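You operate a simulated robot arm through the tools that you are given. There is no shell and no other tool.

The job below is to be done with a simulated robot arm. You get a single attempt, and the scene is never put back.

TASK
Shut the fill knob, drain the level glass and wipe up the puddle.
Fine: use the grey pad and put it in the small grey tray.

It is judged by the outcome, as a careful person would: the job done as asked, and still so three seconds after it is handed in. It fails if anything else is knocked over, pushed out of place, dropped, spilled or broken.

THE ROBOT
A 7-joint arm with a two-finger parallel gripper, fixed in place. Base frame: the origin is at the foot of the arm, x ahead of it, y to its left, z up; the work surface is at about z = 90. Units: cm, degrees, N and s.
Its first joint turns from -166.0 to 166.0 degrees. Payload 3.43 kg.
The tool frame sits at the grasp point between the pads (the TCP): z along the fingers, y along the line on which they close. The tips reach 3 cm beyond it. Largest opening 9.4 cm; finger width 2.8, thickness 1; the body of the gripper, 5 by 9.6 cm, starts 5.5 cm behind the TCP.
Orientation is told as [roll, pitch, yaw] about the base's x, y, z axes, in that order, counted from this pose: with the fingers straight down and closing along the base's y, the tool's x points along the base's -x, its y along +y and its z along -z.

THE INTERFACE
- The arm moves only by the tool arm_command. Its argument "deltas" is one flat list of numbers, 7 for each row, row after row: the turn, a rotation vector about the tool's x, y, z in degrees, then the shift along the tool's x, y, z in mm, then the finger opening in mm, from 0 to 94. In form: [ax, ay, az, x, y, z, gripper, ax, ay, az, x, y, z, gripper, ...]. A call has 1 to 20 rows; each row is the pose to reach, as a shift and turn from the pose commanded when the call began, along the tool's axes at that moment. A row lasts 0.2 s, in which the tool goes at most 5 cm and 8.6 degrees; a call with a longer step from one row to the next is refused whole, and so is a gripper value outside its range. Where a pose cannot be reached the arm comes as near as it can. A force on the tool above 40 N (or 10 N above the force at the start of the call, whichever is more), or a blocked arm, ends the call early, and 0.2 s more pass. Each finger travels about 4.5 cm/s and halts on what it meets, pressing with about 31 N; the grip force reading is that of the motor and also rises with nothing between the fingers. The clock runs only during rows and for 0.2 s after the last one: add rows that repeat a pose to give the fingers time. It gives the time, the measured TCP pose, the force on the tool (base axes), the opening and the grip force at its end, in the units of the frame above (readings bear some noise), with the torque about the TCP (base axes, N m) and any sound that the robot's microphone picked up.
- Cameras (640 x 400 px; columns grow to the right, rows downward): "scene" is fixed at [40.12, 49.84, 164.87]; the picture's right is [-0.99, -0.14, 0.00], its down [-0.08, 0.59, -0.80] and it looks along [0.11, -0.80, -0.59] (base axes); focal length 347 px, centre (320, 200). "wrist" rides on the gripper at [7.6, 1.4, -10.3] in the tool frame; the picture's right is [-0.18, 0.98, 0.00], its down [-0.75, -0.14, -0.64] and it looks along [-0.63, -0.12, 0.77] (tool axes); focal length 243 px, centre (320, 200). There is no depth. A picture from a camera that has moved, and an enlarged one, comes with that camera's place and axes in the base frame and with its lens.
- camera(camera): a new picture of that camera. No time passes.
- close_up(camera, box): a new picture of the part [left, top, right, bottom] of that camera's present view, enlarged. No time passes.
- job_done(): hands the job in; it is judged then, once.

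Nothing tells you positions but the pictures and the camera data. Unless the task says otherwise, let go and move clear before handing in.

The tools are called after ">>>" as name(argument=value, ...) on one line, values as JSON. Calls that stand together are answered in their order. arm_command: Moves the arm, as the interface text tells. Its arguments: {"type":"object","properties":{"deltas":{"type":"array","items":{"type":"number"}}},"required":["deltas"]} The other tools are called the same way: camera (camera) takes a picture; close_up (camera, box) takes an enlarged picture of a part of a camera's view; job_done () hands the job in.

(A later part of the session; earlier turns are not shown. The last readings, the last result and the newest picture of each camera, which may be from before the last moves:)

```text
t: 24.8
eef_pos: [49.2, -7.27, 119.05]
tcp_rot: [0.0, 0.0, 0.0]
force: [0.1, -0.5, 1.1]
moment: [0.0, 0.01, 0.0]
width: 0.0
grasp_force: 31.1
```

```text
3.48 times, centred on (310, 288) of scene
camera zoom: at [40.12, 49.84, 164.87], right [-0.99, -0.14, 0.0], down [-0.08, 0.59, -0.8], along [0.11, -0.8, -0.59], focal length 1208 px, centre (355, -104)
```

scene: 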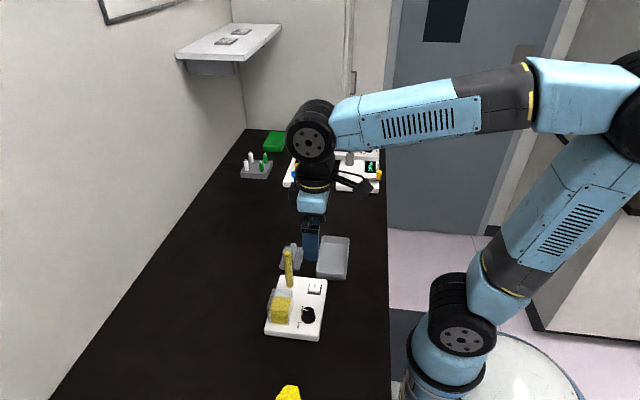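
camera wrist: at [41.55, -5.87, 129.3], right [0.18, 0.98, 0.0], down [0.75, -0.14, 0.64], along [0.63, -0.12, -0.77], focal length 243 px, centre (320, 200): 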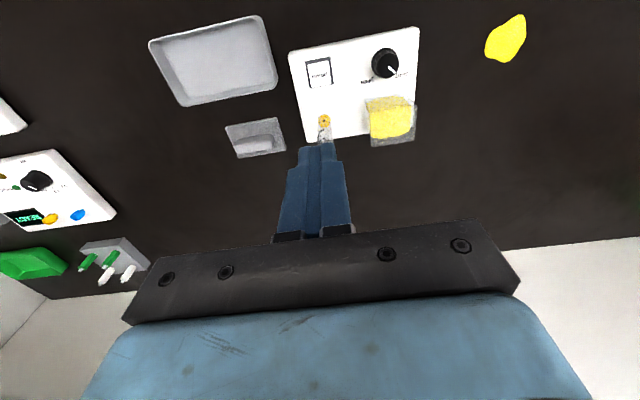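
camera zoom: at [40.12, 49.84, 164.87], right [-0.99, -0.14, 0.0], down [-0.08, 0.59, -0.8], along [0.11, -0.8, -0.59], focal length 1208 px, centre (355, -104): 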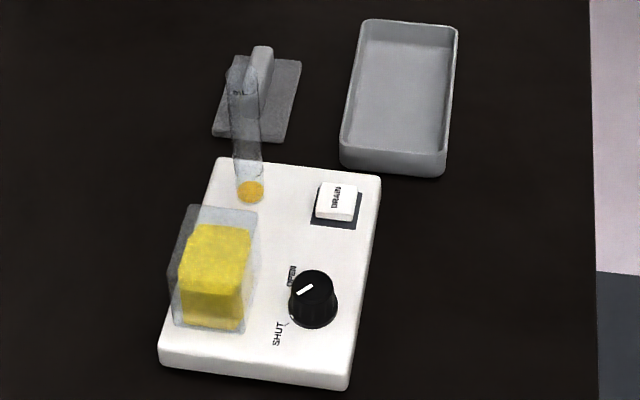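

The glass stays empty and the knob is on SHUT. Next comes the pad; I'll measure pad and tray from here.

>>> close_up(camera="wrist", box=[140, 10, 300, 170])

>>> close_up(camera="scene", box=[275, 225, 360, 285])

```text
2.50 times, centred on (220, 90) of wrist
camera zoom: at [41.55, -5.87, 129.3], right [0.18, 0.98, 0.0], down [0.75, -0.14, 0.64], along [0.63, -0.12, -0.77], focal length 606 px, centre (570, 475)
```

zoom: 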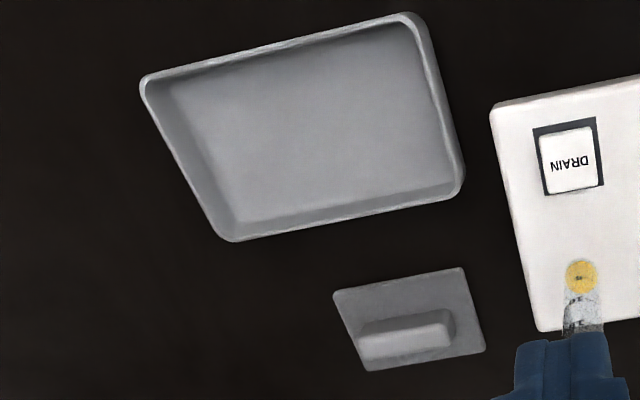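

```text
6.67 times, centred on (318, 255) of scene
camera zoom: at [40.12, 49.84, 164.87], right [-0.99, -0.14, 0.0], down [-0.08, 0.59, -0.8], along [0.11, -0.8, -0.59], focal length 2316 px, centre (337, -167)
```

zoom: 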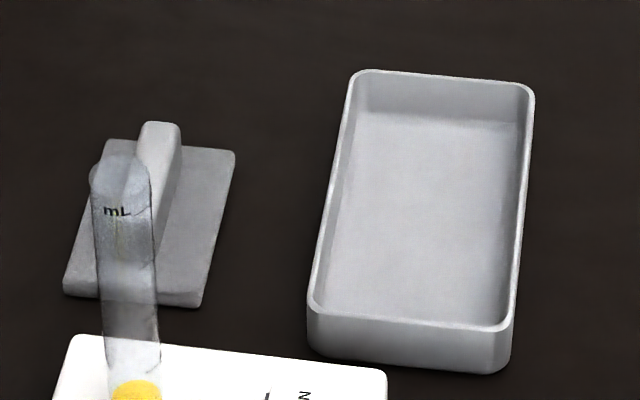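

The pad is about 6 × 9 cm centred at (57.65, −19.85), with its handle running along y, so I need the fingers closing along x. I'll yaw +90° (camera on the far side from the level glass) and move above the pad.

>>> arm_command(deltas=[0, 0, -8.2, -11, -16, 0, 20, 0, 0, -16.4, -22, -32, 0, 40, 0, 0, -24.6, -33, -48, 0, 60, 0, 0, -32.8, -44, -64, 0, 60, 0, 0, -41, -55, -80, 0, 60, 0, 0, -49.2, -66, -96, 0, 60, 0, 0, -57.4, -77, -112, 0, 60, 0, 0, -65.6, -84.5, -125.5, 0, 60, 0, 0, -73.8, -84.5, -125.5, 20, 60, 0, 0, -82, -84.5, -125.5, 50, 60, 0, 0, -90, -84.5, -125.5, 80, 60, 0, 0, -90, -84.5, -125.5, 110, 60, 0, 0, -90, -84.5, -125.5, 120, 60, 0, 0, -90, -84.5, -125.5, 120, 60])

>>> camera(camera="wrist")

>>> close_up(camera="scene", box=[255, 210, 375, 300])

```text
t: 27.8
eef_pos: [57.67, -19.75, 106.84]
tcp_rot: [-0.1, 0.0, 90.0]
force: [0.3, 0.6, -0.1]
moment: [-0.02, 0.01, 0.02]
width: 5.98
grasp_force: 0.1
```

```text
taken
camera wrist: at [56.16, -27.46, 117.11], right [-0.98, 0.18, 0.0], down [0.14, 0.75, 0.64], along [0.12, 0.63, -0.77], focal length 243 px, centre (320, 200)
```

wrist: 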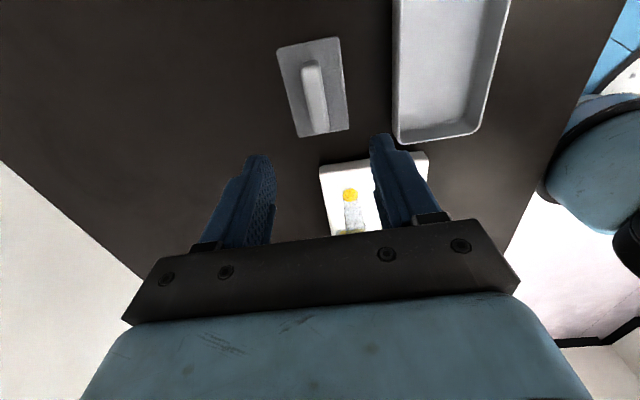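

```text
4.44 times, centred on (315, 255) of scene
camera zoom: at [40.12, 49.84, 164.87], right [-0.99, -0.14, 0.0], down [-0.08, 0.59, -0.8], along [0.11, -0.8, -0.59], focal length 1544 px, centre (342, -44)
```

zoom: 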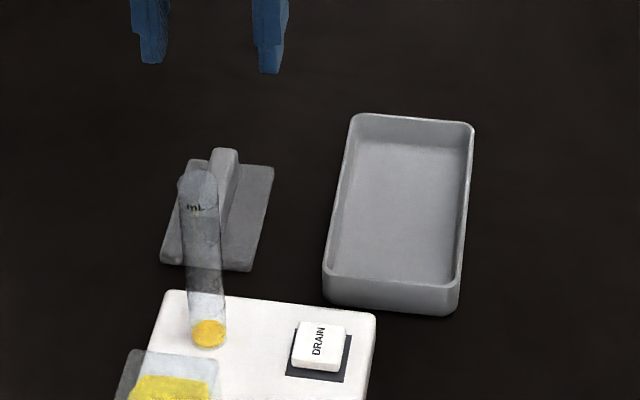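

>>> close_up(camera="wrist", box=[260, 20, 390, 150])

```text
3.08 times, centred on (325, 85) of wrist
camera zoom: at [56.16, -27.46, 117.11], right [-0.98, 0.18, 0.0], down [0.14, 0.75, 0.64], along [0.12, 0.63, -0.77], focal length 746 px, centre (305, 554)
```

zoom: 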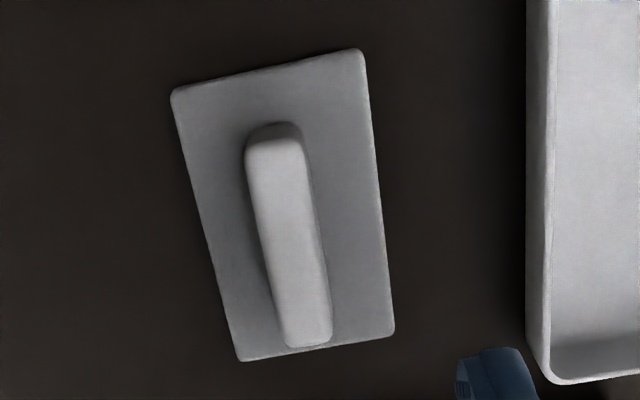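

The close view puts the pad centre at about (57.95, −20.2) with a handle about 1.7 cm wide. I'll align to that and descend to just above.

>>> arm_command(deltas=[0, 0, 0, 4.5, -2.8, 30, 60, 0, 0, 0, 4.5, -2.8, 60, 60, 0, 0, 0, 4.5, -2.8, 85, 60, 0, 0, 0, 4.5, -2.8, 95, 60, 0, 0, 0, 4.5, -2.8, 95, 60])

>>> camera(camera="wrist")

>>> close_up(camera="scene", box=[255, 210, 375, 300])

```text
t: 29.0
eef_pos: [58.0, -20.39, 97.39]
tcp_rot: [0.0, -0.1, 90.0]
force: [-0.8, 0.0, 0.1]
moment: [0.01, 0.02, 0.0]
width: 5.99
grasp_force: 0.1
```

```text
taken
camera wrist: at [56.46, -28.02, 107.65], right [-0.98, 0.18, 0.0], down [0.14, 0.75, 0.64], along [0.12, 0.63, -0.77], focal length 243 px, centre (320, 200)
```

wrist: 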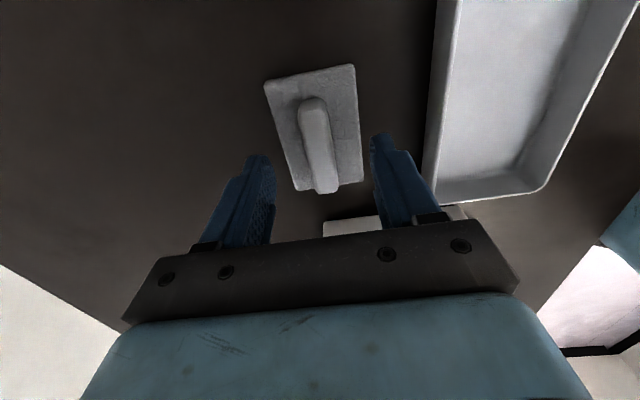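

```text
4.44 times, centred on (315, 255) of scene
camera zoom: at [40.12, 49.84, 164.87], right [-0.99, -0.14, 0.0], down [-0.08, 0.59, -0.8], along [0.11, -0.8, -0.59], focal length 1544 px, centre (342, -44)
```

zoom: 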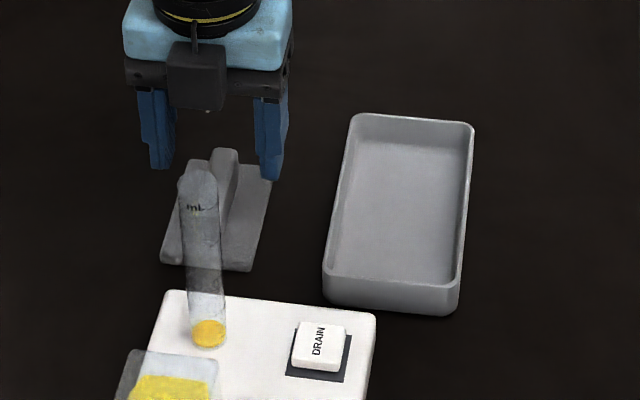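

The handle is centred between the fingers. I'll lower to TCP z ≈ 95 and close on the handle.

>>> arm_command(deltas=[0, 0, 0, 0, 1, 8, 60, 0, 0, 0, 0, 1, 16, 60, 0, 0, 0, 0, 1, 24, 60, 0, 0, 0, 0, 1, 24, 45, 0, 0, 0, 0, 1, 24, 30, 0, 0, 0, 0, 1, 24, 15, 0, 0, 0, 0, 1, 24, 5, 0, 0, 0, 0, 1, 24, 5, 0, 0, 0, 0, 1, 24, 5])

>>> camera(camera="wrist")

>>> close_up(camera="scene", box=[255, 210, 375, 300])

```text
t: 31.0
eef_pos: [57.79, -20.41, 95.0]
tcp_rot: [0.0, 0.0, 90.0]
force: [0.8, 0.1, 1.4]
moment: [0.0, -0.03, 0.03]
width: 1.7
grasp_force: 31.2
```

```text
taken
camera wrist: at [56.37, -27.96, 105.3], right [-0.98, 0.18, 0.0], down [0.14, 0.75, 0.64], along [0.12, 0.63, -0.77], focal length 243 px, centre (320, 200)
```

wrist: 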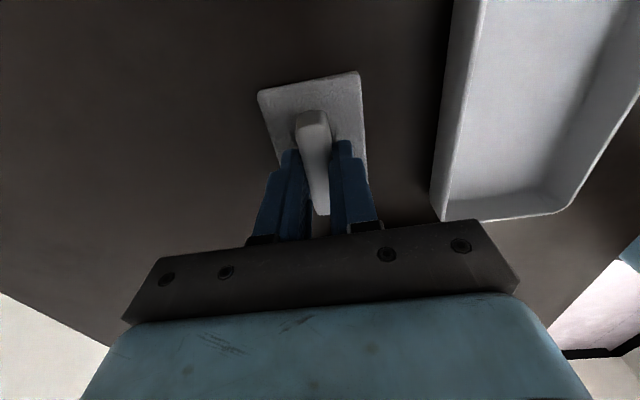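

```text
4.44 times, centred on (315, 255) of scene
camera zoom: at [40.12, 49.84, 164.87], right [-0.99, -0.14, 0.0], down [-0.08, 0.59, -0.8], along [0.11, -0.8, -0.59], focal length 1544 px, centre (342, -44)
```

zoom: 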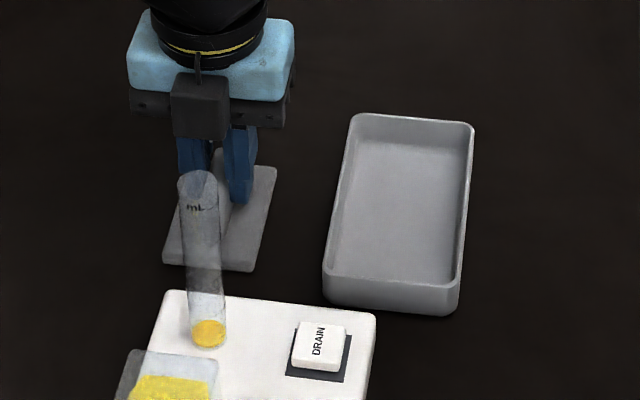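

The handle is gripped (1.7 cm wide). I'll lift the pad straight up well above the level glass and check it.

>>> arm_command(deltas=[0, 0, 0, 0, 0, -10, 5, 0, 0, 0, 0, 0, -30, 5, 0, 0, 0, 0, 0, -65, 5, 0, 0, 0, 0, 0, -100, 5, 0, 0, 0, 0, 0, -140, 5, 0, 0, 0, 0, 0, -180, 5, 0, 0, 0, 0, 0, -220, 5, 0, 0, 0, 0, 0, -260, 5, 0, 0, 0, 0, 0, -270, 5, 0, 0, 0, 0, 0, -270, 5])

>>> camera(camera="scene")

>>> camera(camera="wrist")

```text
t: 33.2
eef_pos: [58.03, -20.05, 122.12]
tcp_rot: [-0.1, 0.0, 90.0]
force: [-0.5, -0.6, 0.2]
moment: [-0.02, 0.01, -0.01]
width: 1.67
grasp_force: 31.2
```

```text
taken
```

scene: 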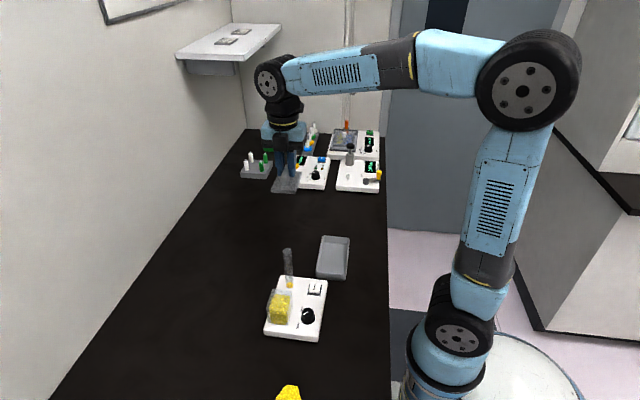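

```text
taken
camera wrist: at [56.47, -27.74, 132.33], right [-0.98, 0.18, 0.0], down [0.14, 0.75, 0.64], along [0.12, 0.63, -0.77], focal length 243 px, centre (320, 200)
```

wrist: 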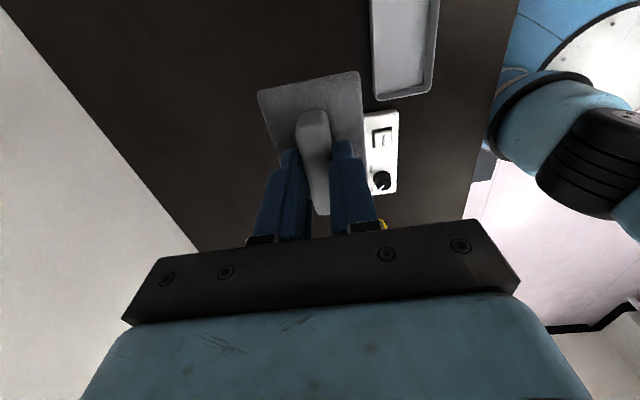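

The pad is securely held. I'll carry it high over the panel to above the puddle at about (50.7, 18).

>>> arm_command(deltas=[0, 0, 0, -20, 4, 0, 5, 0, 0, 0, -50, 10, 0, 5, 0, 0, 0, -84, 16, 0, 5, 0, 0, 0, -118, 23, 0, 5, 0, 0, 0, -152, 29, 0, 5, 0, 0, 0, -186, 36, 0, 5, 0, 0, 0, -220, 42, 0, 5, 0, 0, 0, -254, 49, 0, 5, 0, 0, 0, -288, 55, 0, 5, 0, 0, 0, -322, 62, 0, 5, 0, 0, 0, -352, 67, 0, 5, 0, 0, 0, -372, 71, 0, 5, 0, 0, 0, -381, 73, 0, 5, 0, 0, 0, -381, 73, 0, 5])

>>> camera(camera="scene")

>>> camera(camera="wrist")

```text
t: 36.2
eef_pos: [50.57, 17.74, 122.29]
tcp_rot: [0.1, 0.1, 90.0]
force: [0.6, -0.1, 0.5]
moment: [0.02, 0.0, 0.02]
width: 1.66
grasp_force: 31.3
```

```text
taken
```

scene: 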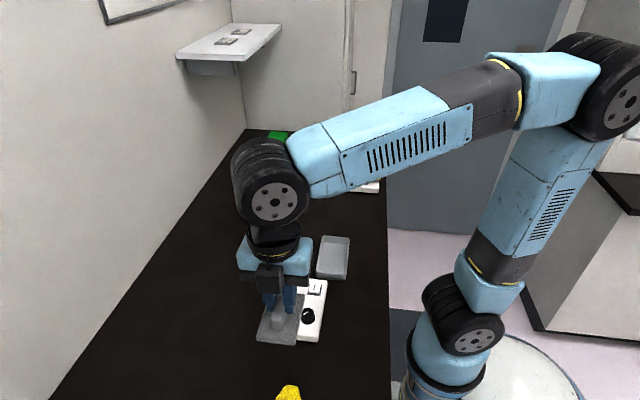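

```text
taken
camera wrist: at [49.03, 10.13, 132.5], right [-0.98, 0.18, 0.0], down [0.14, 0.75, 0.64], along [0.12, 0.63, -0.77], focal length 243 px, centre (320, 200)
```

wrist: 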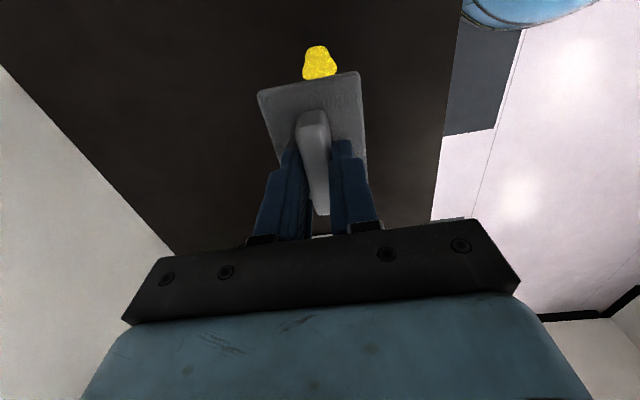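

The puddle is directly under the pad. I'll lower it to just above the bench.

>>> arm_command(deltas=[0, 0, 0, 0, 0, 40, 5, 0, 0, 0, 0, 0, 85, 5, 0, 0, 0, 0, 0, 130, 5, 0, 0, 0, 0, 0, 170, 5, 0, 0, 0, 0, 0, 205, 5, 0, 0, 0, 0, 0, 235, 5, 0, 0, 0, 0, 0, 255, 5, 0, 0, 0, 0, 0, 260, 5, 0, 0, 0, 0, 0, 260, 5])

>>> camera(camera="wrist")

>>> camera(camera="scene")

```text
t: 38.2
eef_pos: [50.2, 17.6, 96.09]
tcp_rot: [-0.1, -0.1, 90.0]
force: [-0.7, -0.3, 0.0]
moment: [0.03, -0.01, -0.04]
width: 1.71
grasp_force: 31.4
```

```text
taken
camera wrist: at [48.84, 10.11, 106.34], right [-0.98, 0.18, 0.0], down [0.14, 0.75, 0.64], along [0.12, 0.63, -0.77], focal length 243 px, centre (320, 200)
```

wrist: 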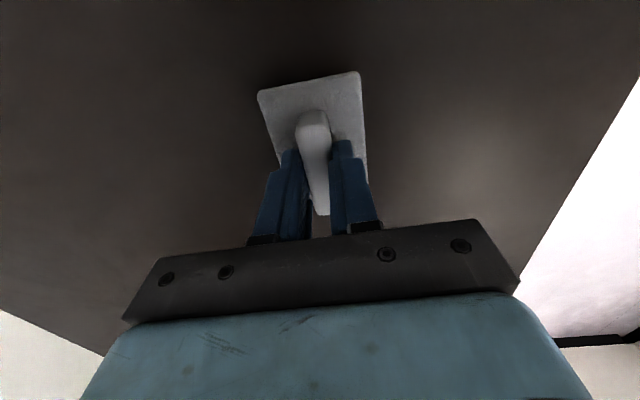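

```text
taken
```

scene: 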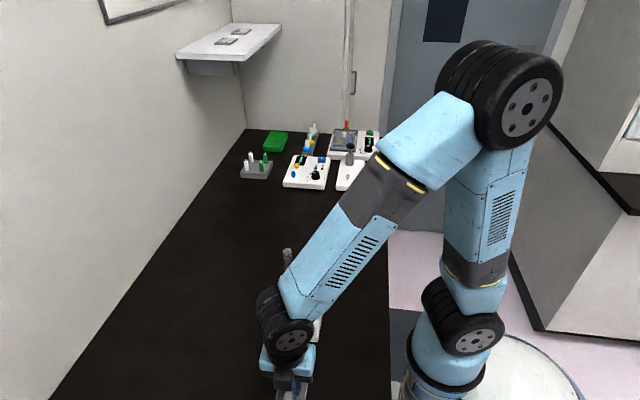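

The pad hovers about 1 cm above the bench over the puddle. I'll press it down lightly and read the force.

>>> arm_command(deltas=[0, 0, 0, 0, -3, 4, 5, 0, 0, 0, 0, -3, 8, 5, 0, 0, 0, 0, -3, 11, 5, 0, 0, 0, 0, -3, 13, 5, 0, 0, 0, 0, -3, 13, 5])

>>> camera(camera="wrist")

```text
t: 39.4
eef_pos: [50.65, 17.63, 94.95]
tcp_rot: [0.0, -0.1, 90.0]
force: [0.1, -0.3, 27.6]
moment: [0.0, 0.0, 0.02]
width: 1.7
grasp_force: 30.6
```

```text
taken
camera wrist: at [49.22, 10.1, 105.15], right [-0.98, 0.18, 0.0], down [0.14, 0.75, 0.64], along [0.12, 0.63, -0.77], focal length 243 px, centre (320, 200)
```

wrist: 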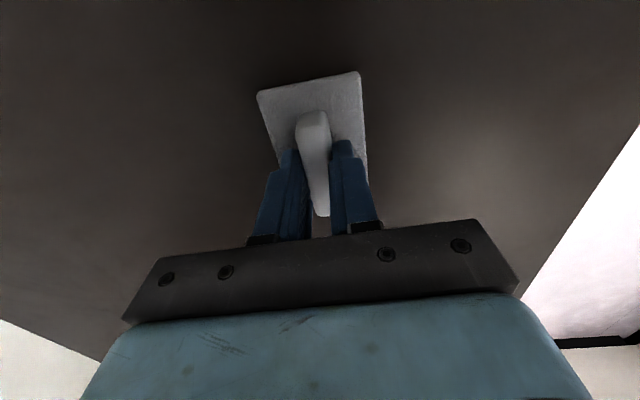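

Contact is at about 27 N, a bit firm. I'll ease up slightly and wipe back and forth over the puddle area in overlapping strokes.

>>> arm_command(deltas=[0, 0, 0, 0, 0, -0.8, 5, 0, 0, 0, 0, 12, -0.8, 5, 0, 0, 0, 0, 24, -0.8, 5, 0, 0, 0, 0, 36, -0.8, 5, 0, 0, 0, 0, 20, -0.8, 5, 0, 0, 0, 0, 4, -0.8, 5, 0, 0, 0, 0, -12, -0.8, 5, 0, 0, 0, 0, -28, -0.8, 5, 0, 0, 0, 0, -42, -0.8, 5, 0, 0, 0, -12, -42, -0.8, 5, 0, 0, 0, -24, -30, -0.8, 5, 0, 0, 0, -24, -14, -0.8, 5, 0, 0, 0, -24, 2, -0.8, 5, 0, 0, 0, -24, 18, -0.8, 5, 0, 0, 0, -24, 34, -0.8, 5, 0, 0, 0, -10, 34, -0.8, 5, 0, 0, 0, 8, 34, -0.8, 5, 0, 0, 0, 24, 30, -0.8, 5, 0, 0, 0, 24, 14, -0.8, 5, 0, 0, 0, 24, -2, -0.8, 5])

>>> camera(camera="wrist")

>>> camera(camera="scene")

```text
t: 43.6
eef_pos: [50.93, 15.29, 94.82]
tcp_rot: [-0.1, 0.0, 90.0]
force: [-2.0, 0.2, 3.2]
moment: [0.0, 0.05, 0.0]
width: 1.68
grasp_force: 30.6
```

```text
taken
camera wrist: at [49.47, 7.72, 105.02], right [-0.98, 0.18, 0.0], down [0.14, 0.75, 0.64], along [0.12, 0.63, -0.77], focal length 243 px, centre (320, 200)
```

wrist: 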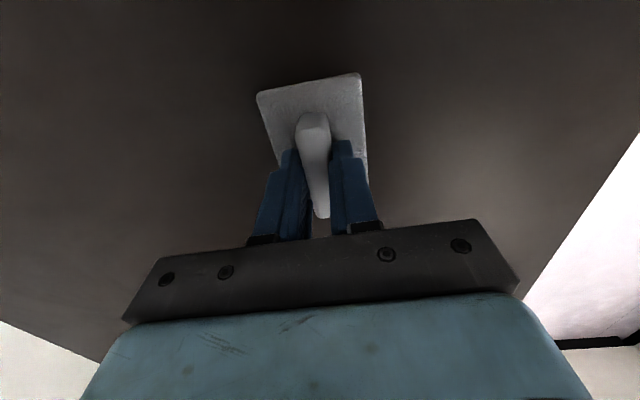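

```text
taken
```

scene: 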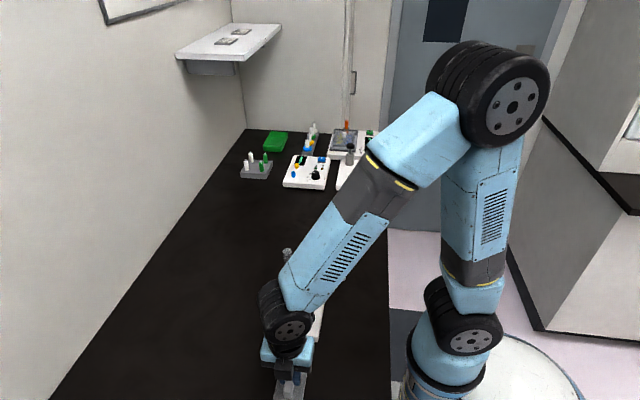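

Contact is light but continuous. I'll finish the strokes with a bit more pressure.

>>> arm_command(deltas=[0, 0, 0, 0, -14, 0.5, 5, 0, 0, 0, 0, -28, 0.5, 5, 0, 0, 0, 0, -40, 0.5, 5, 0, 0, 0, -12, -40, 0.5, 5, 0, 0, 0, -24, -30, 0.5, 5, 0, 0, 0, -24, -14, 0.5, 5, 0, 0, 0, -24, 0, 0.5, 5, 0, 0, 0, -24, 16, 0.5, 5, 0, 0, 0, -24, 30, 0.5, 5, 0, 0, 0, -36, 24, 0.5, 5, 0, 0, 0, -48, 14, 0.5, 5, 0, 0, 0, -48, 0, 0.5, 5, 0, 0, 0, -48, -16, 0.5, 5, 0, 0, 0, -48, -30, 0.5, 5, 0, 0, 0, -36, -30, 0.5, 5, 0, 0, 0, -24, -16, 0.5, 5, 0, 0, 0, -24, 0, 0.5, 5, 0, 0, 0, -24, 0, 0.5, 5])

```text
t: 47.4
eef_pos: [51.01, 17.54, 94.73]
tcp_rot: [0.0, -0.1, 90.0]
force: [0.0, 0.4, 0.0]
moment: [-0.01, 0.0, 0.02]
width: 1.67
grasp_force: 30.9
```

Now I'll lift straight up and look at the spot.

>>> arm_command(deltas=[0, 0, 0, 0, 0, -10, 5, 0, 0, 0, 0, 0, -40, 5, 0, 0, 0, 0, 0, -80, 5, 0, 0, 0, 0, 0, -120, 5, 0, 0, 0, 0, 0, -160, 5, 0, 0, 0, 0, 0, -200, 5, 0, 0, 0, 0, 0, -240, 5, 0, 0, 0, 0, 0, -275, 5, 0, 0, 0, 0, 0, -275, 5])

>>> camera(camera="wrist")

>>> camera(camera="scene")

```text
t: 49.4
eef_pos: [51.0, 17.79, 122.49]
tcp_rot: [-0.1, 0.0, 90.1]
force: [-0.6, -0.2, 0.3]
moment: [0.01, 0.0, 0.0]
width: 1.66
grasp_force: 31.4
```

```text
taken
camera wrist: at [49.52, 10.15, 132.72], right [-0.98, 0.18, 0.0], down [0.14, 0.75, 0.64], along [0.12, 0.63, -0.77], focal length 243 px, centre (320, 200)
```

wrist: 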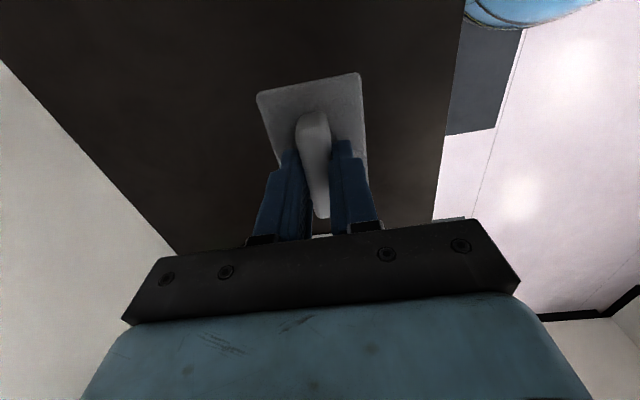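

```text
taken
```

scene: 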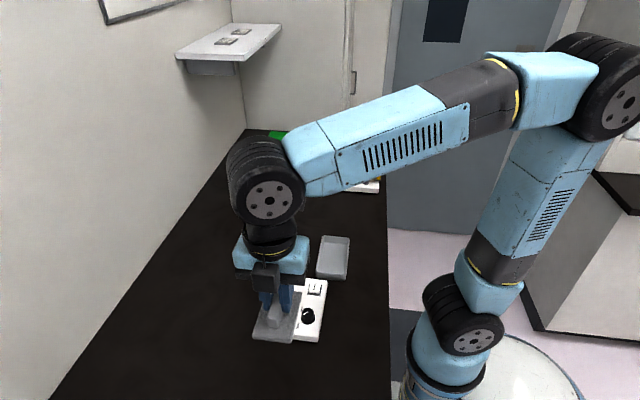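

The puddle spot looks clean from both views. Next I'll carry the pad high over to the grey tray, whose outer rim I place at about x 41.8–49.7, y −28…−13.5 (centre about (45.7, −20.8)).

>>> arm_command(deltas=[0, 0, 0, 20, -1, 0, 5, 0, 0, 0, 53, -3, 0, 5, 0, 0, 0, 88, -5, 0, 5, 0, 0, 0, 123, -7, 0, 5, 0, 0, 0, 158, -9, 0, 5, 0, 0, 0, 190, -10, 0, 5, 0, 0, 0, 222, -2, 0, 5, 0, 0, 0, 255, 9, 0, 5, 0, 0, 0, 288, 20, 0, 5, 0, 0, 0, 320, 31, 0, 5, 0, 0, 0, 350, 41, 0, 5, 0, 0, 0, 372, 49, 0, 5, 0, 0, 0, 385, 53, 0, 5, 0, 0, 0, 385, 53, 0, 5])

>>> camera(camera="wrist")

>>> camera(camera="scene")

```text
t: 52.4
eef_pos: [45.74, -20.7, 122.33]
tcp_rot: [0.0, 0.0, 90.0]
force: [-0.1, 0.5, -0.2]
moment: [-0.01, 0.02, 0.0]
width: 1.69
grasp_force: 31.3
```

```text
taken
camera wrist: at [44.19, -28.39, 132.53], right [-0.98, 0.18, 0.0], down [0.14, 0.75, 0.64], along [0.12, 0.63, -0.77], focal length 243 px, centre (320, 200)
```

wrist: 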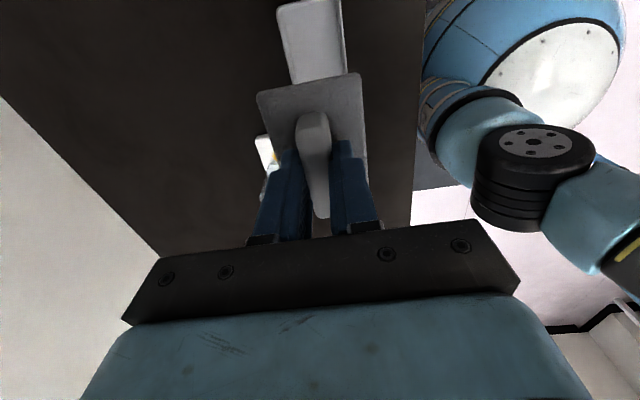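

```text
taken
```

scene: 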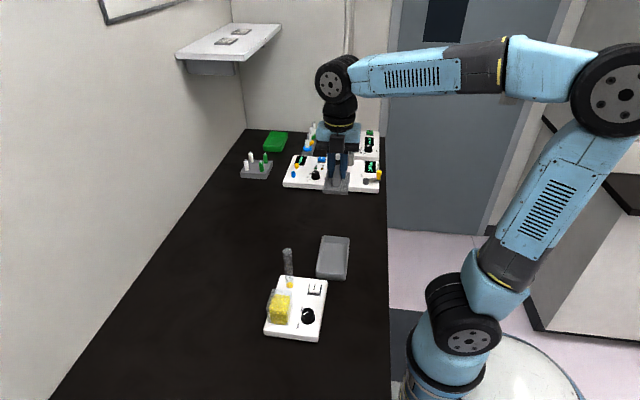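

>>> close_up(camera="wrist", box=[240, 0, 400, 100])

>>> close_up(camera="scene", box=[240, 225, 400, 400])

```text
4.00 times, centred on (320, 50) of wrist
camera zoom: at [44.19, -28.39, 132.53], right [-0.98, 0.18, 0.0], down [0.14, 0.75, 0.64], along [0.12, 0.63, -0.77], focal length 970 px, centre (320, 800)
```

zoom: 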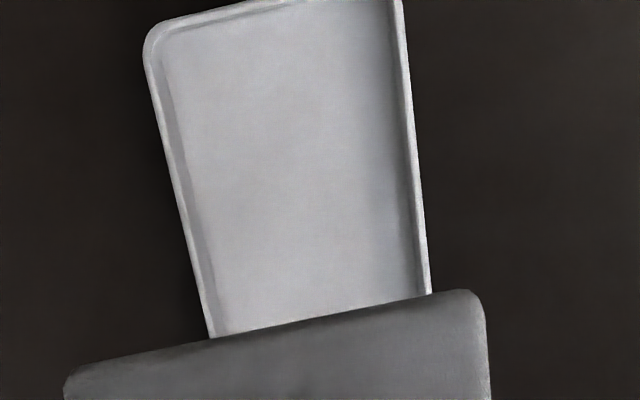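

```text
2.29 times, centred on (320, 312) of scene
camera zoom: at [40.12, 49.84, 164.87], right [-0.99, -0.14, 0.0], down [-0.08, 0.59, -0.8], along [0.11, -0.8, -0.59], focal length 794 px, centre (320, -57)
```

zoom: 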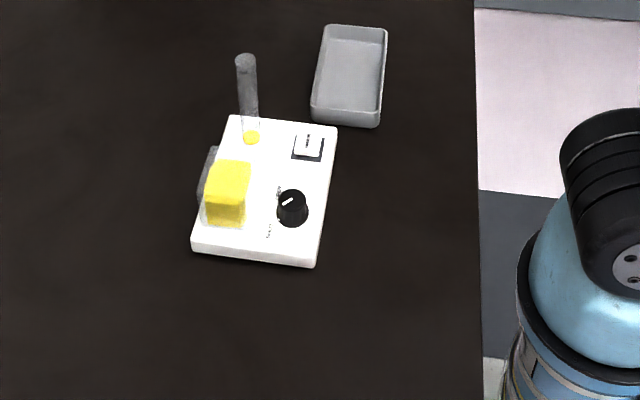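

The bench is clean. The tray's inner width (about 7.3 cm) leaves some 0.6 cm each side of the pad, so I'll centre it at x ≈ 46.0, y ≈ −21.0 and descend to just above the rim to verify.

>>> arm_command(deltas=[0, 0, 0, 3, -2.6, 30, 5, 0, 0, 0, 3, -2.6, 70, 5, 0, 0, 0, 3, -2.6, 110, 5, 0, 0, 0, 3, -2.6, 150, 5, 0, 0, 0, 3, -2.6, 185, 5, 0, 0, 0, 3, -2.6, 210, 5, 0, 0, 0, 3, -2.6, 218, 5, 0, 0, 0, 3, -2.6, 218, 5])

>>> camera(camera="wrist")

>>> close_up(camera="scene", box=[285, 200, 385, 290])

```text
t: 54.2
eef_pos: [45.99, -20.9, 100.45]
tcp_rot: [-0.1, -0.1, 90.1]
force: [-0.5, -0.2, -1.2]
moment: [-0.04, 0.0, -0.04]
width: 1.69
grasp_force: 31.3
```

```text
taken
camera wrist: at [44.45, -28.56, 110.76], right [-0.98, 0.18, 0.0], down [0.14, 0.75, 0.64], along [0.12, 0.63, -0.77], focal length 243 px, centre (320, 200)
```

wrist: 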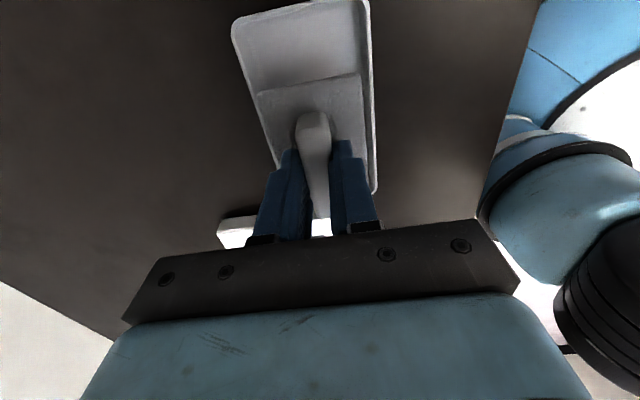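

```text
4.44 times, centred on (335, 245) of scene
camera zoom: at [40.12, 49.84, 164.87], right [-0.99, -0.14, 0.0], down [-0.08, 0.59, -0.8], along [0.11, -0.8, -0.59], focal length 1544 px, centre (253, 0)
```

zoom: 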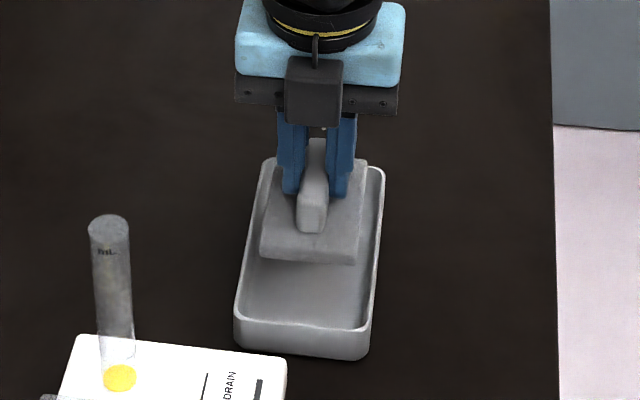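

>>> close_up(camera="wrist", box=[220, 0, 400, 200])

>>> close_up(camera="scene", box=[310, 225, 360, 285])

```text
2.00 times, centred on (310, 100) of wrist
camera zoom: at [44.45, -28.56, 110.76], right [-0.98, 0.18, 0.0], down [0.14, 0.75, 0.64], along [0.12, 0.63, -0.77], focal length 485 px, centre (340, 400)
```

zoom: 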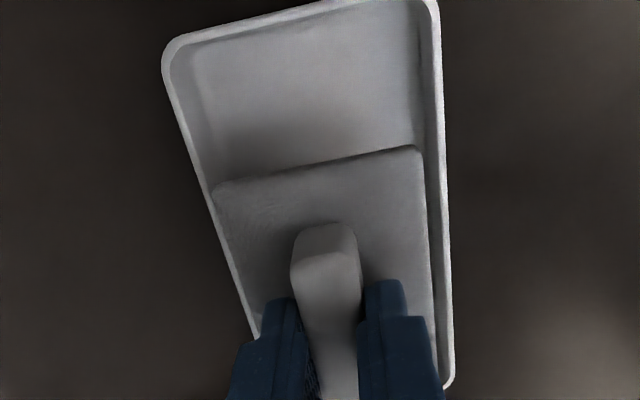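

```text
6.67 times, centred on (335, 255) of scene
camera zoom: at [40.12, 49.84, 164.87], right [-0.99, -0.14, 0.0], down [-0.08, 0.59, -0.8], along [0.11, -0.8, -0.59], focal length 2316 px, centre (220, -167)
```

zoom: 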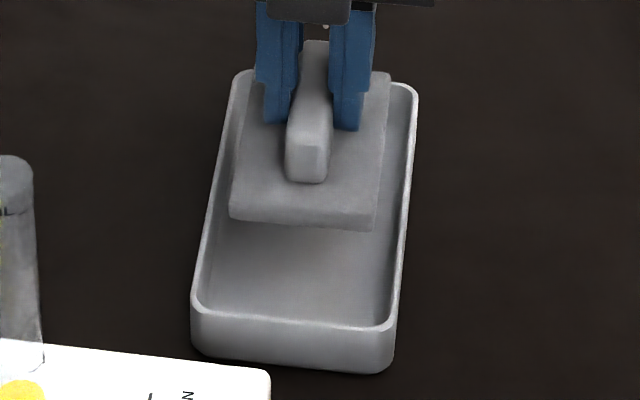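

The pad centre (x ≈ 45.86) is within 1 mm of the tray centre (x ≈ 45.95). I'll nudge it and lower the pad into the tray.

>>> arm_command(deltas=[0, 0, 0, 4, -1, 10, 5, 0, 0, 0, 4, -1, 20, 5, 0, 0, 0, 4, -1, 30, 5, 0, 0, 0, 4, -1, 38, 5, 0, 0, 0, 4, -1, 44, 5, 0, 0, 0, 4, -1, 47, 5, 0, 0, 0, 4, -1, 47, 5])

>>> camera(camera="wrist")

>>> close_up(camera="scene", box=[310, 225, 360, 285])

```text
t: 55.8
eef_pos: [46.04, -21.47, 95.71]
tcp_rot: [0.0, 0.1, 90.0]
force: [0.0, 0.0, 0.5]
moment: [0.03, 0.02, -0.03]
width: 1.68
grasp_force: 31.1
```

```text
taken
camera wrist: at [44.53, -29.11, 106.02], right [-0.98, 0.18, 0.0], down [0.14, 0.75, 0.64], along [0.12, 0.63, -0.77], focal length 243 px, centre (320, 200)
```

wrist: 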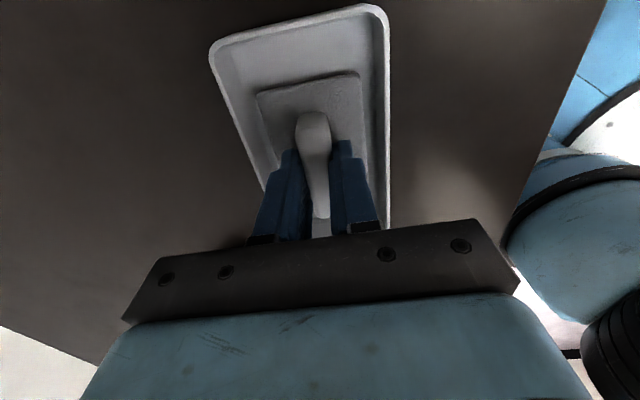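

```text
6.67 times, centred on (335, 255) of scene
camera zoom: at [40.12, 49.84, 164.87], right [-0.99, -0.14, 0.0], down [-0.08, 0.59, -0.8], along [0.11, -0.8, -0.59], focal length 2316 px, centre (220, -167)
```

zoom: 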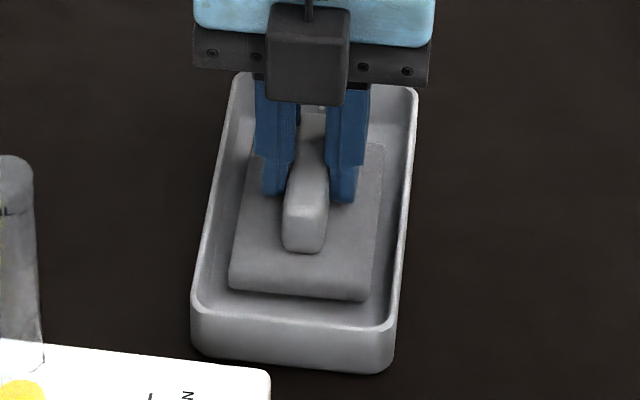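

The pad is inside the tray with margin all round. I'll lower it the last few millimetres until it touches the floor.

>>> arm_command(deltas=[0, 0, 0, 0, 0, 1, 5, 0, 0, 0, 0, 0, 2, 5, 0, 0, 0, 0, 0, 3, 5, 0, 0, 0, 0, 0, 3, 5])

```text
t: 56.8
eef_pos: [46.03, -21.53, 95.5]
tcp_rot: [0.0, 0.0, 90.0]
force: [0.8, 0.4, -0.2]
moment: [-0.02, 0.0, 0.0]
width: 1.67
grasp_force: 30.7
```

>>> arm_command(deltas=[0, 0, 0, 0, 0, 1, 5, 0, 0, 0, 0, 0, 2, 5, 0, 0, 0, 0, 0, 3, 5, 0, 0, 0, 0, 0, 3, 5])

```text
t: 57.8
eef_pos: [46.13, -21.53, 95.02]
tcp_rot: [0.1, 0.0, 90.0]
force: [-0.1, 0.6, -0.4]
moment: [0.01, 0.01, -0.02]
width: 1.69
grasp_force: 31.0
```

No contact force yet at z = 95.0, so I'll continue in small steps.

>>> arm_command(deltas=[0, 0, 0, 0, 0, 1, 5, 0, 0, 0, 0, 0, 2, 5, 0, 0, 0, 0, 0, 2, 5])

>>> close_up(camera="scene", box=[310, 225, 360, 285])

>>> close_up(camera="wrist", box=[200, 0, 400, 230])

```text
t: 58.6
eef_pos: [46.03, -21.44, 95.02]
tcp_rot: [-0.1, 0.1, 90.0]
force: [3.9, -2.3, 27.3]
moment: [-0.06, -0.06, -0.01]
width: 1.68
grasp_force: 31.2
```

```text
6.67 times, centred on (335, 255) of scene
camera zoom: at [40.12, 49.84, 164.87], right [-0.99, -0.14, 0.0], down [-0.08, 0.59, -0.8], along [0.11, -0.8, -0.59], focal length 2316 px, centre (220, -167)
```

zoom: 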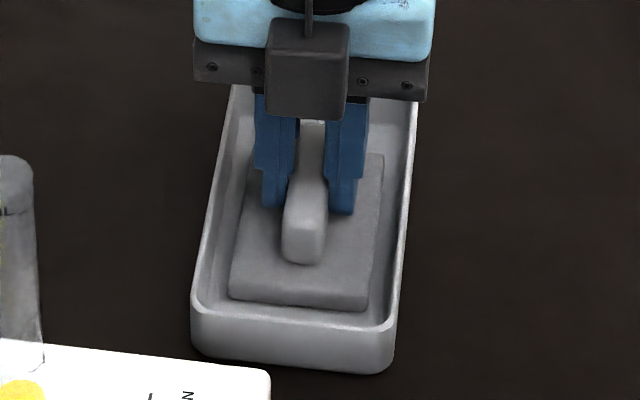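

```text
1.74 times, centred on (300, 115) of wrist
camera zoom: at [44.51, -29.09, 105.29], right [-0.98, 0.18, 0.0], down [0.14, 0.75, 0.64], along [0.12, 0.63, -0.77], focal length 422 px, centre (355, 348)
```

zoom: 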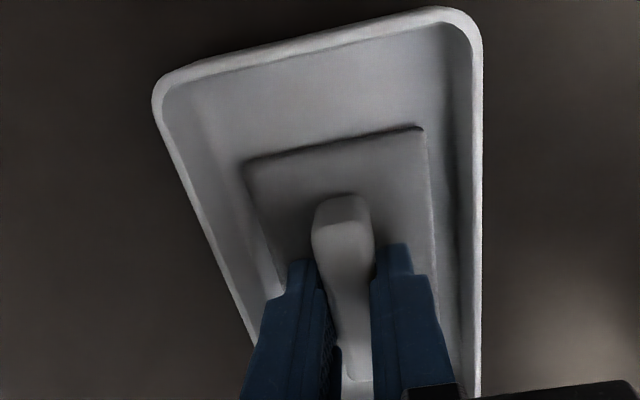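

The pad rests on the tray floor. I'll ease the pressure, open to only 3.5 cm so the fingers stay inside the tray walls, then lift clear.

>>> arm_command(deltas=[0, 0, 0, 0, 0, -1.3, 5, 0, 0, 0, 0, 0, -1.3, 20, 0, 0, 0, 0, 0, -1.3, 32, 0, 0, 0, 0, 0, -1.3, 35, 0, 0, 0, 0, 0, -1.3, 35])

>>> close_up(camera="scene", box=[310, 225, 360, 285])

```text
t: 59.8
eef_pos: [46.02, -21.32, 95.15]
tcp_rot: [0.0, 0.0, 90.0]
force: [-0.1, -0.8, 0.0]
moment: [0.02, -0.02, 0.02]
width: 3.51
grasp_force: 0.1
```

```text
6.67 times, centred on (335, 255) of scene
camera zoom: at [40.12, 49.84, 164.87], right [-0.99, -0.14, 0.0], down [-0.08, 0.59, -0.8], along [0.11, -0.8, -0.59], focal length 2316 px, centre (220, -167)
```

zoom: 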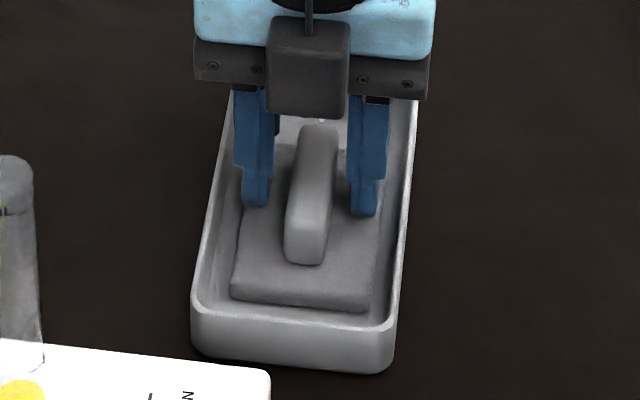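

The pad is released and lies flat in the tray. I'll lift straight up and away, then inspect everything.

>>> arm_command(deltas=[0, 0, 0, 0, 0, -10, 35, 0, 0, 0, 0, 0, -25, 35, 0, 0, 0, 0, 0, -50, 35, 0, 0, 0, 0, 0, -90, 35, 0, 0, 0, 0, 0, -130, 35, 0, 0, 0, 0, 0, -170, 35, 0, 0, 0, 0, 0, -210, 35, 0, 0, 0, 0, 0, -250, 35, 0, 0, 0, 0, 0, -280, 35, 0, 0, 0, 0, 0, -280, 35])

>>> camera(camera="scene")

>>> close_up(camera="scene", box=[255, 225, 375, 345])

>>> camera(camera="wrist")

```text
t: 62.0
eef_pos: [45.99, -21.42, 123.13]
tcp_rot: [0.0, 0.0, 90.0]
force: [-0.8, 0.1, 0.8]
moment: [-0.01, 0.03, -0.02]
width: 3.46
grasp_force: 0.1
```

```text
taken
```

scene: 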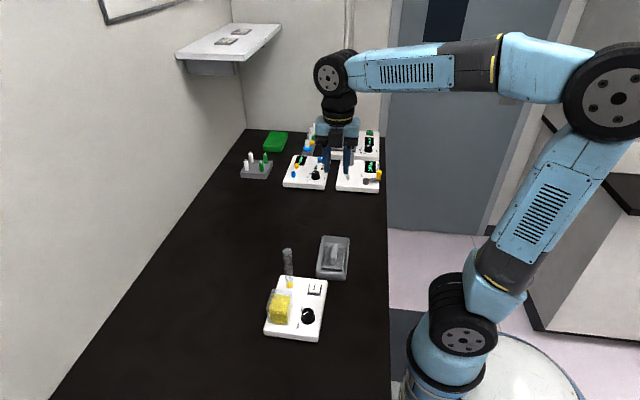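

```text
3.33 times, centred on (315, 285) of scene
camera zoom: at [40.12, 49.84, 164.87], right [-0.99, -0.14, 0.0], down [-0.08, 0.59, -0.8], along [0.11, -0.8, -0.59], focal length 1158 px, centre (337, -83)
```

zoom: 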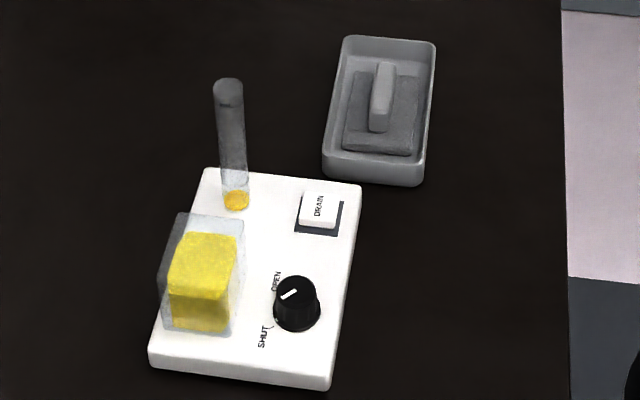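

```text
taken
camera wrist: at [44.51, -29.07, 133.48], right [-0.98, 0.18, 0.0], down [0.14, 0.75, 0.64], along [0.12, 0.63, -0.77], focal length 243 px, centre (320, 200)
```

wrist: 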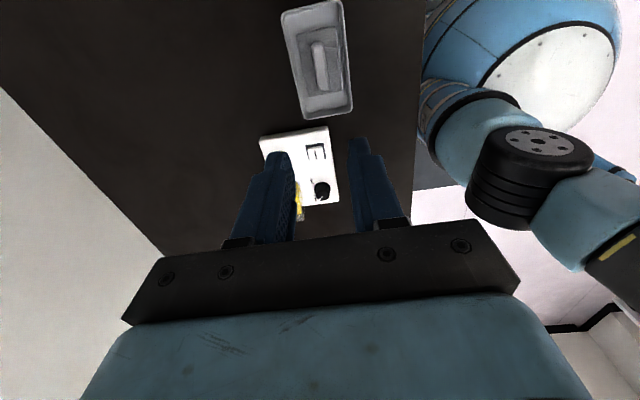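

>>> close_up(camera="scene", box=[275, 265, 310, 300])

>>> close_up(camera="scene", box=[290, 300, 330, 340])

>>> close_up(camera="scene", box=[240, 340, 340, 400])

>>> close_up(camera="scene", box=[220, 110, 400, 210])

```text
11.43 times, centred on (292, 282) of scene
camera zoom: at [40.12, 49.84, 164.87], right [-0.99, -0.14, 0.0], down [-0.08, 0.59, -0.8], along [0.11, -0.8, -0.59], focal length 3970 px, centre (634, -743)
```

zoom: 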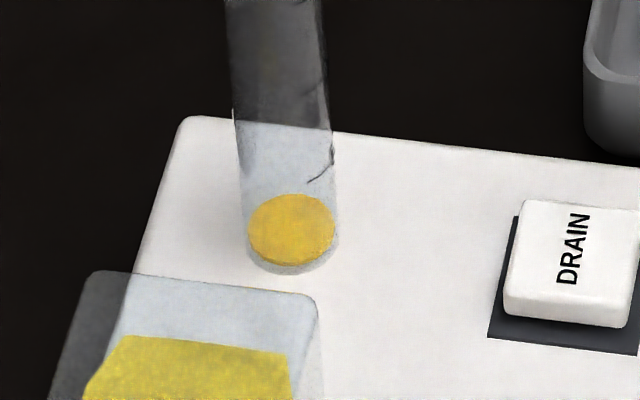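

```text
10.00 times, centred on (310, 320) of scene
camera zoom: at [40.12, 49.84, 164.87], right [-0.99, -0.14, 0.0], down [-0.08, 0.59, -0.8], along [0.11, -0.8, -0.59], focal length 3474 px, centre (420, -1000)
```

zoom: 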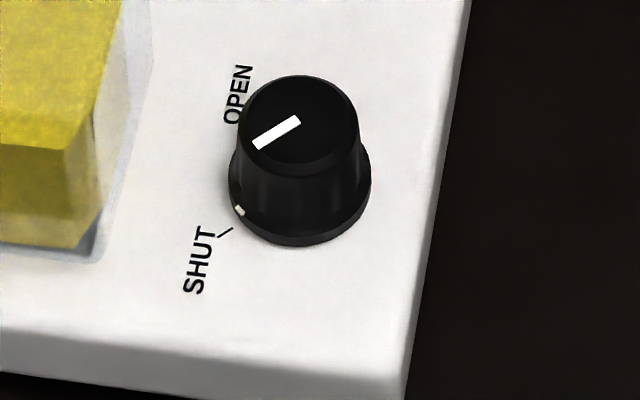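

```text
6.40 times, centred on (290, 370) of scene
camera zoom: at [40.12, 49.84, 164.87], right [-0.99, -0.14, 0.0], down [-0.08, 0.59, -0.8], along [0.11, -0.8, -0.59], focal length 2223 px, centre (512, -888)
```

zoom: 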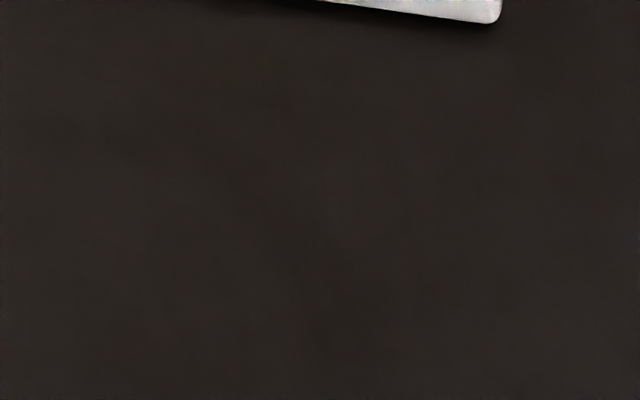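

```text
3.56 times, centred on (310, 160) of scene
camera zoom: at [40.12, 49.84, 164.87], right [-0.99, -0.14, 0.0], down [-0.08, 0.59, -0.8], along [0.11, -0.8, -0.59], focal length 1235 px, centre (356, 342)
```

zoom: 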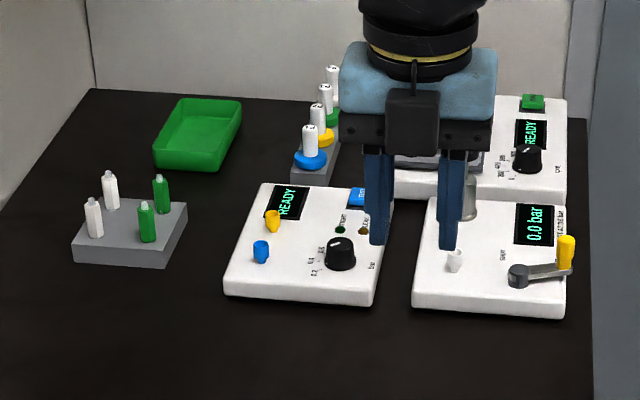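

The pad lies flat in the tray, the glass stays empty and the knob is on SHUT. I'll swing back to yaw 0 over the panel at height to check the whole puddle area with the wrist camera.

>>> arm_command(deltas=[0, 0, 8.2, -17, -2, 0, 35, 0, 0, 16.4, -34, -4, 0, 35, 0, 0, 24.6, -51, -6, 0, 35, 0, 0, 32.8, -68, -8, 0, 35, 0, 0, 41, -85, -10, 0, 35, 0, 0, 49.2, -102, -12, 0, 35, 0, 0, 57.4, -119, -14, 0, 35, 0, 0, 65.6, -136, -16, 0, 35, 0, 0, 73.8, -153, -18, 0, 35, 0, 0, 82, -170, -20, 0, 35, 0, 0, 90, -180, -20, 0, 35, 0, 0, 90, -180, -20, 0, 35])

>>> camera(camera="wrist")

>>> camera(camera="scene")

```text
t: 64.6
eef_pos: [48.18, -3.44, 123.18]
tcp_rot: [0.0, -0.1, -0.1]
force: [-0.1, 0.4, -0.1]
moment: [0.03, -0.01, -0.03]
width: 3.51
grasp_force: 0.1
```

```text
taken
camera wrist: at [40.4, -1.96, 133.49], right [0.19, 0.98, 0.0], down [0.75, -0.14, 0.64], along [0.63, -0.12, -0.77], focal length 243 px, centre (320, 200)
```

wrist: 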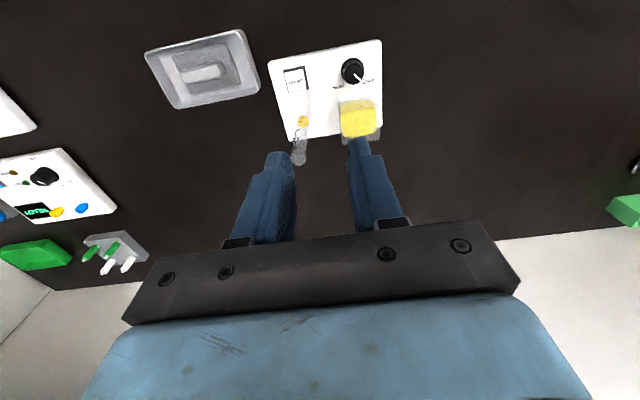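

```text
taken
```

scene: 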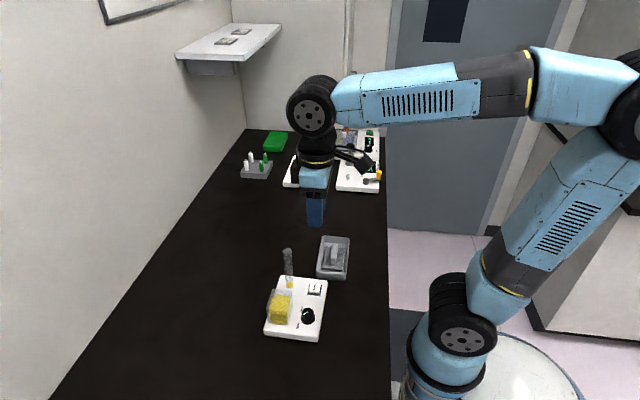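

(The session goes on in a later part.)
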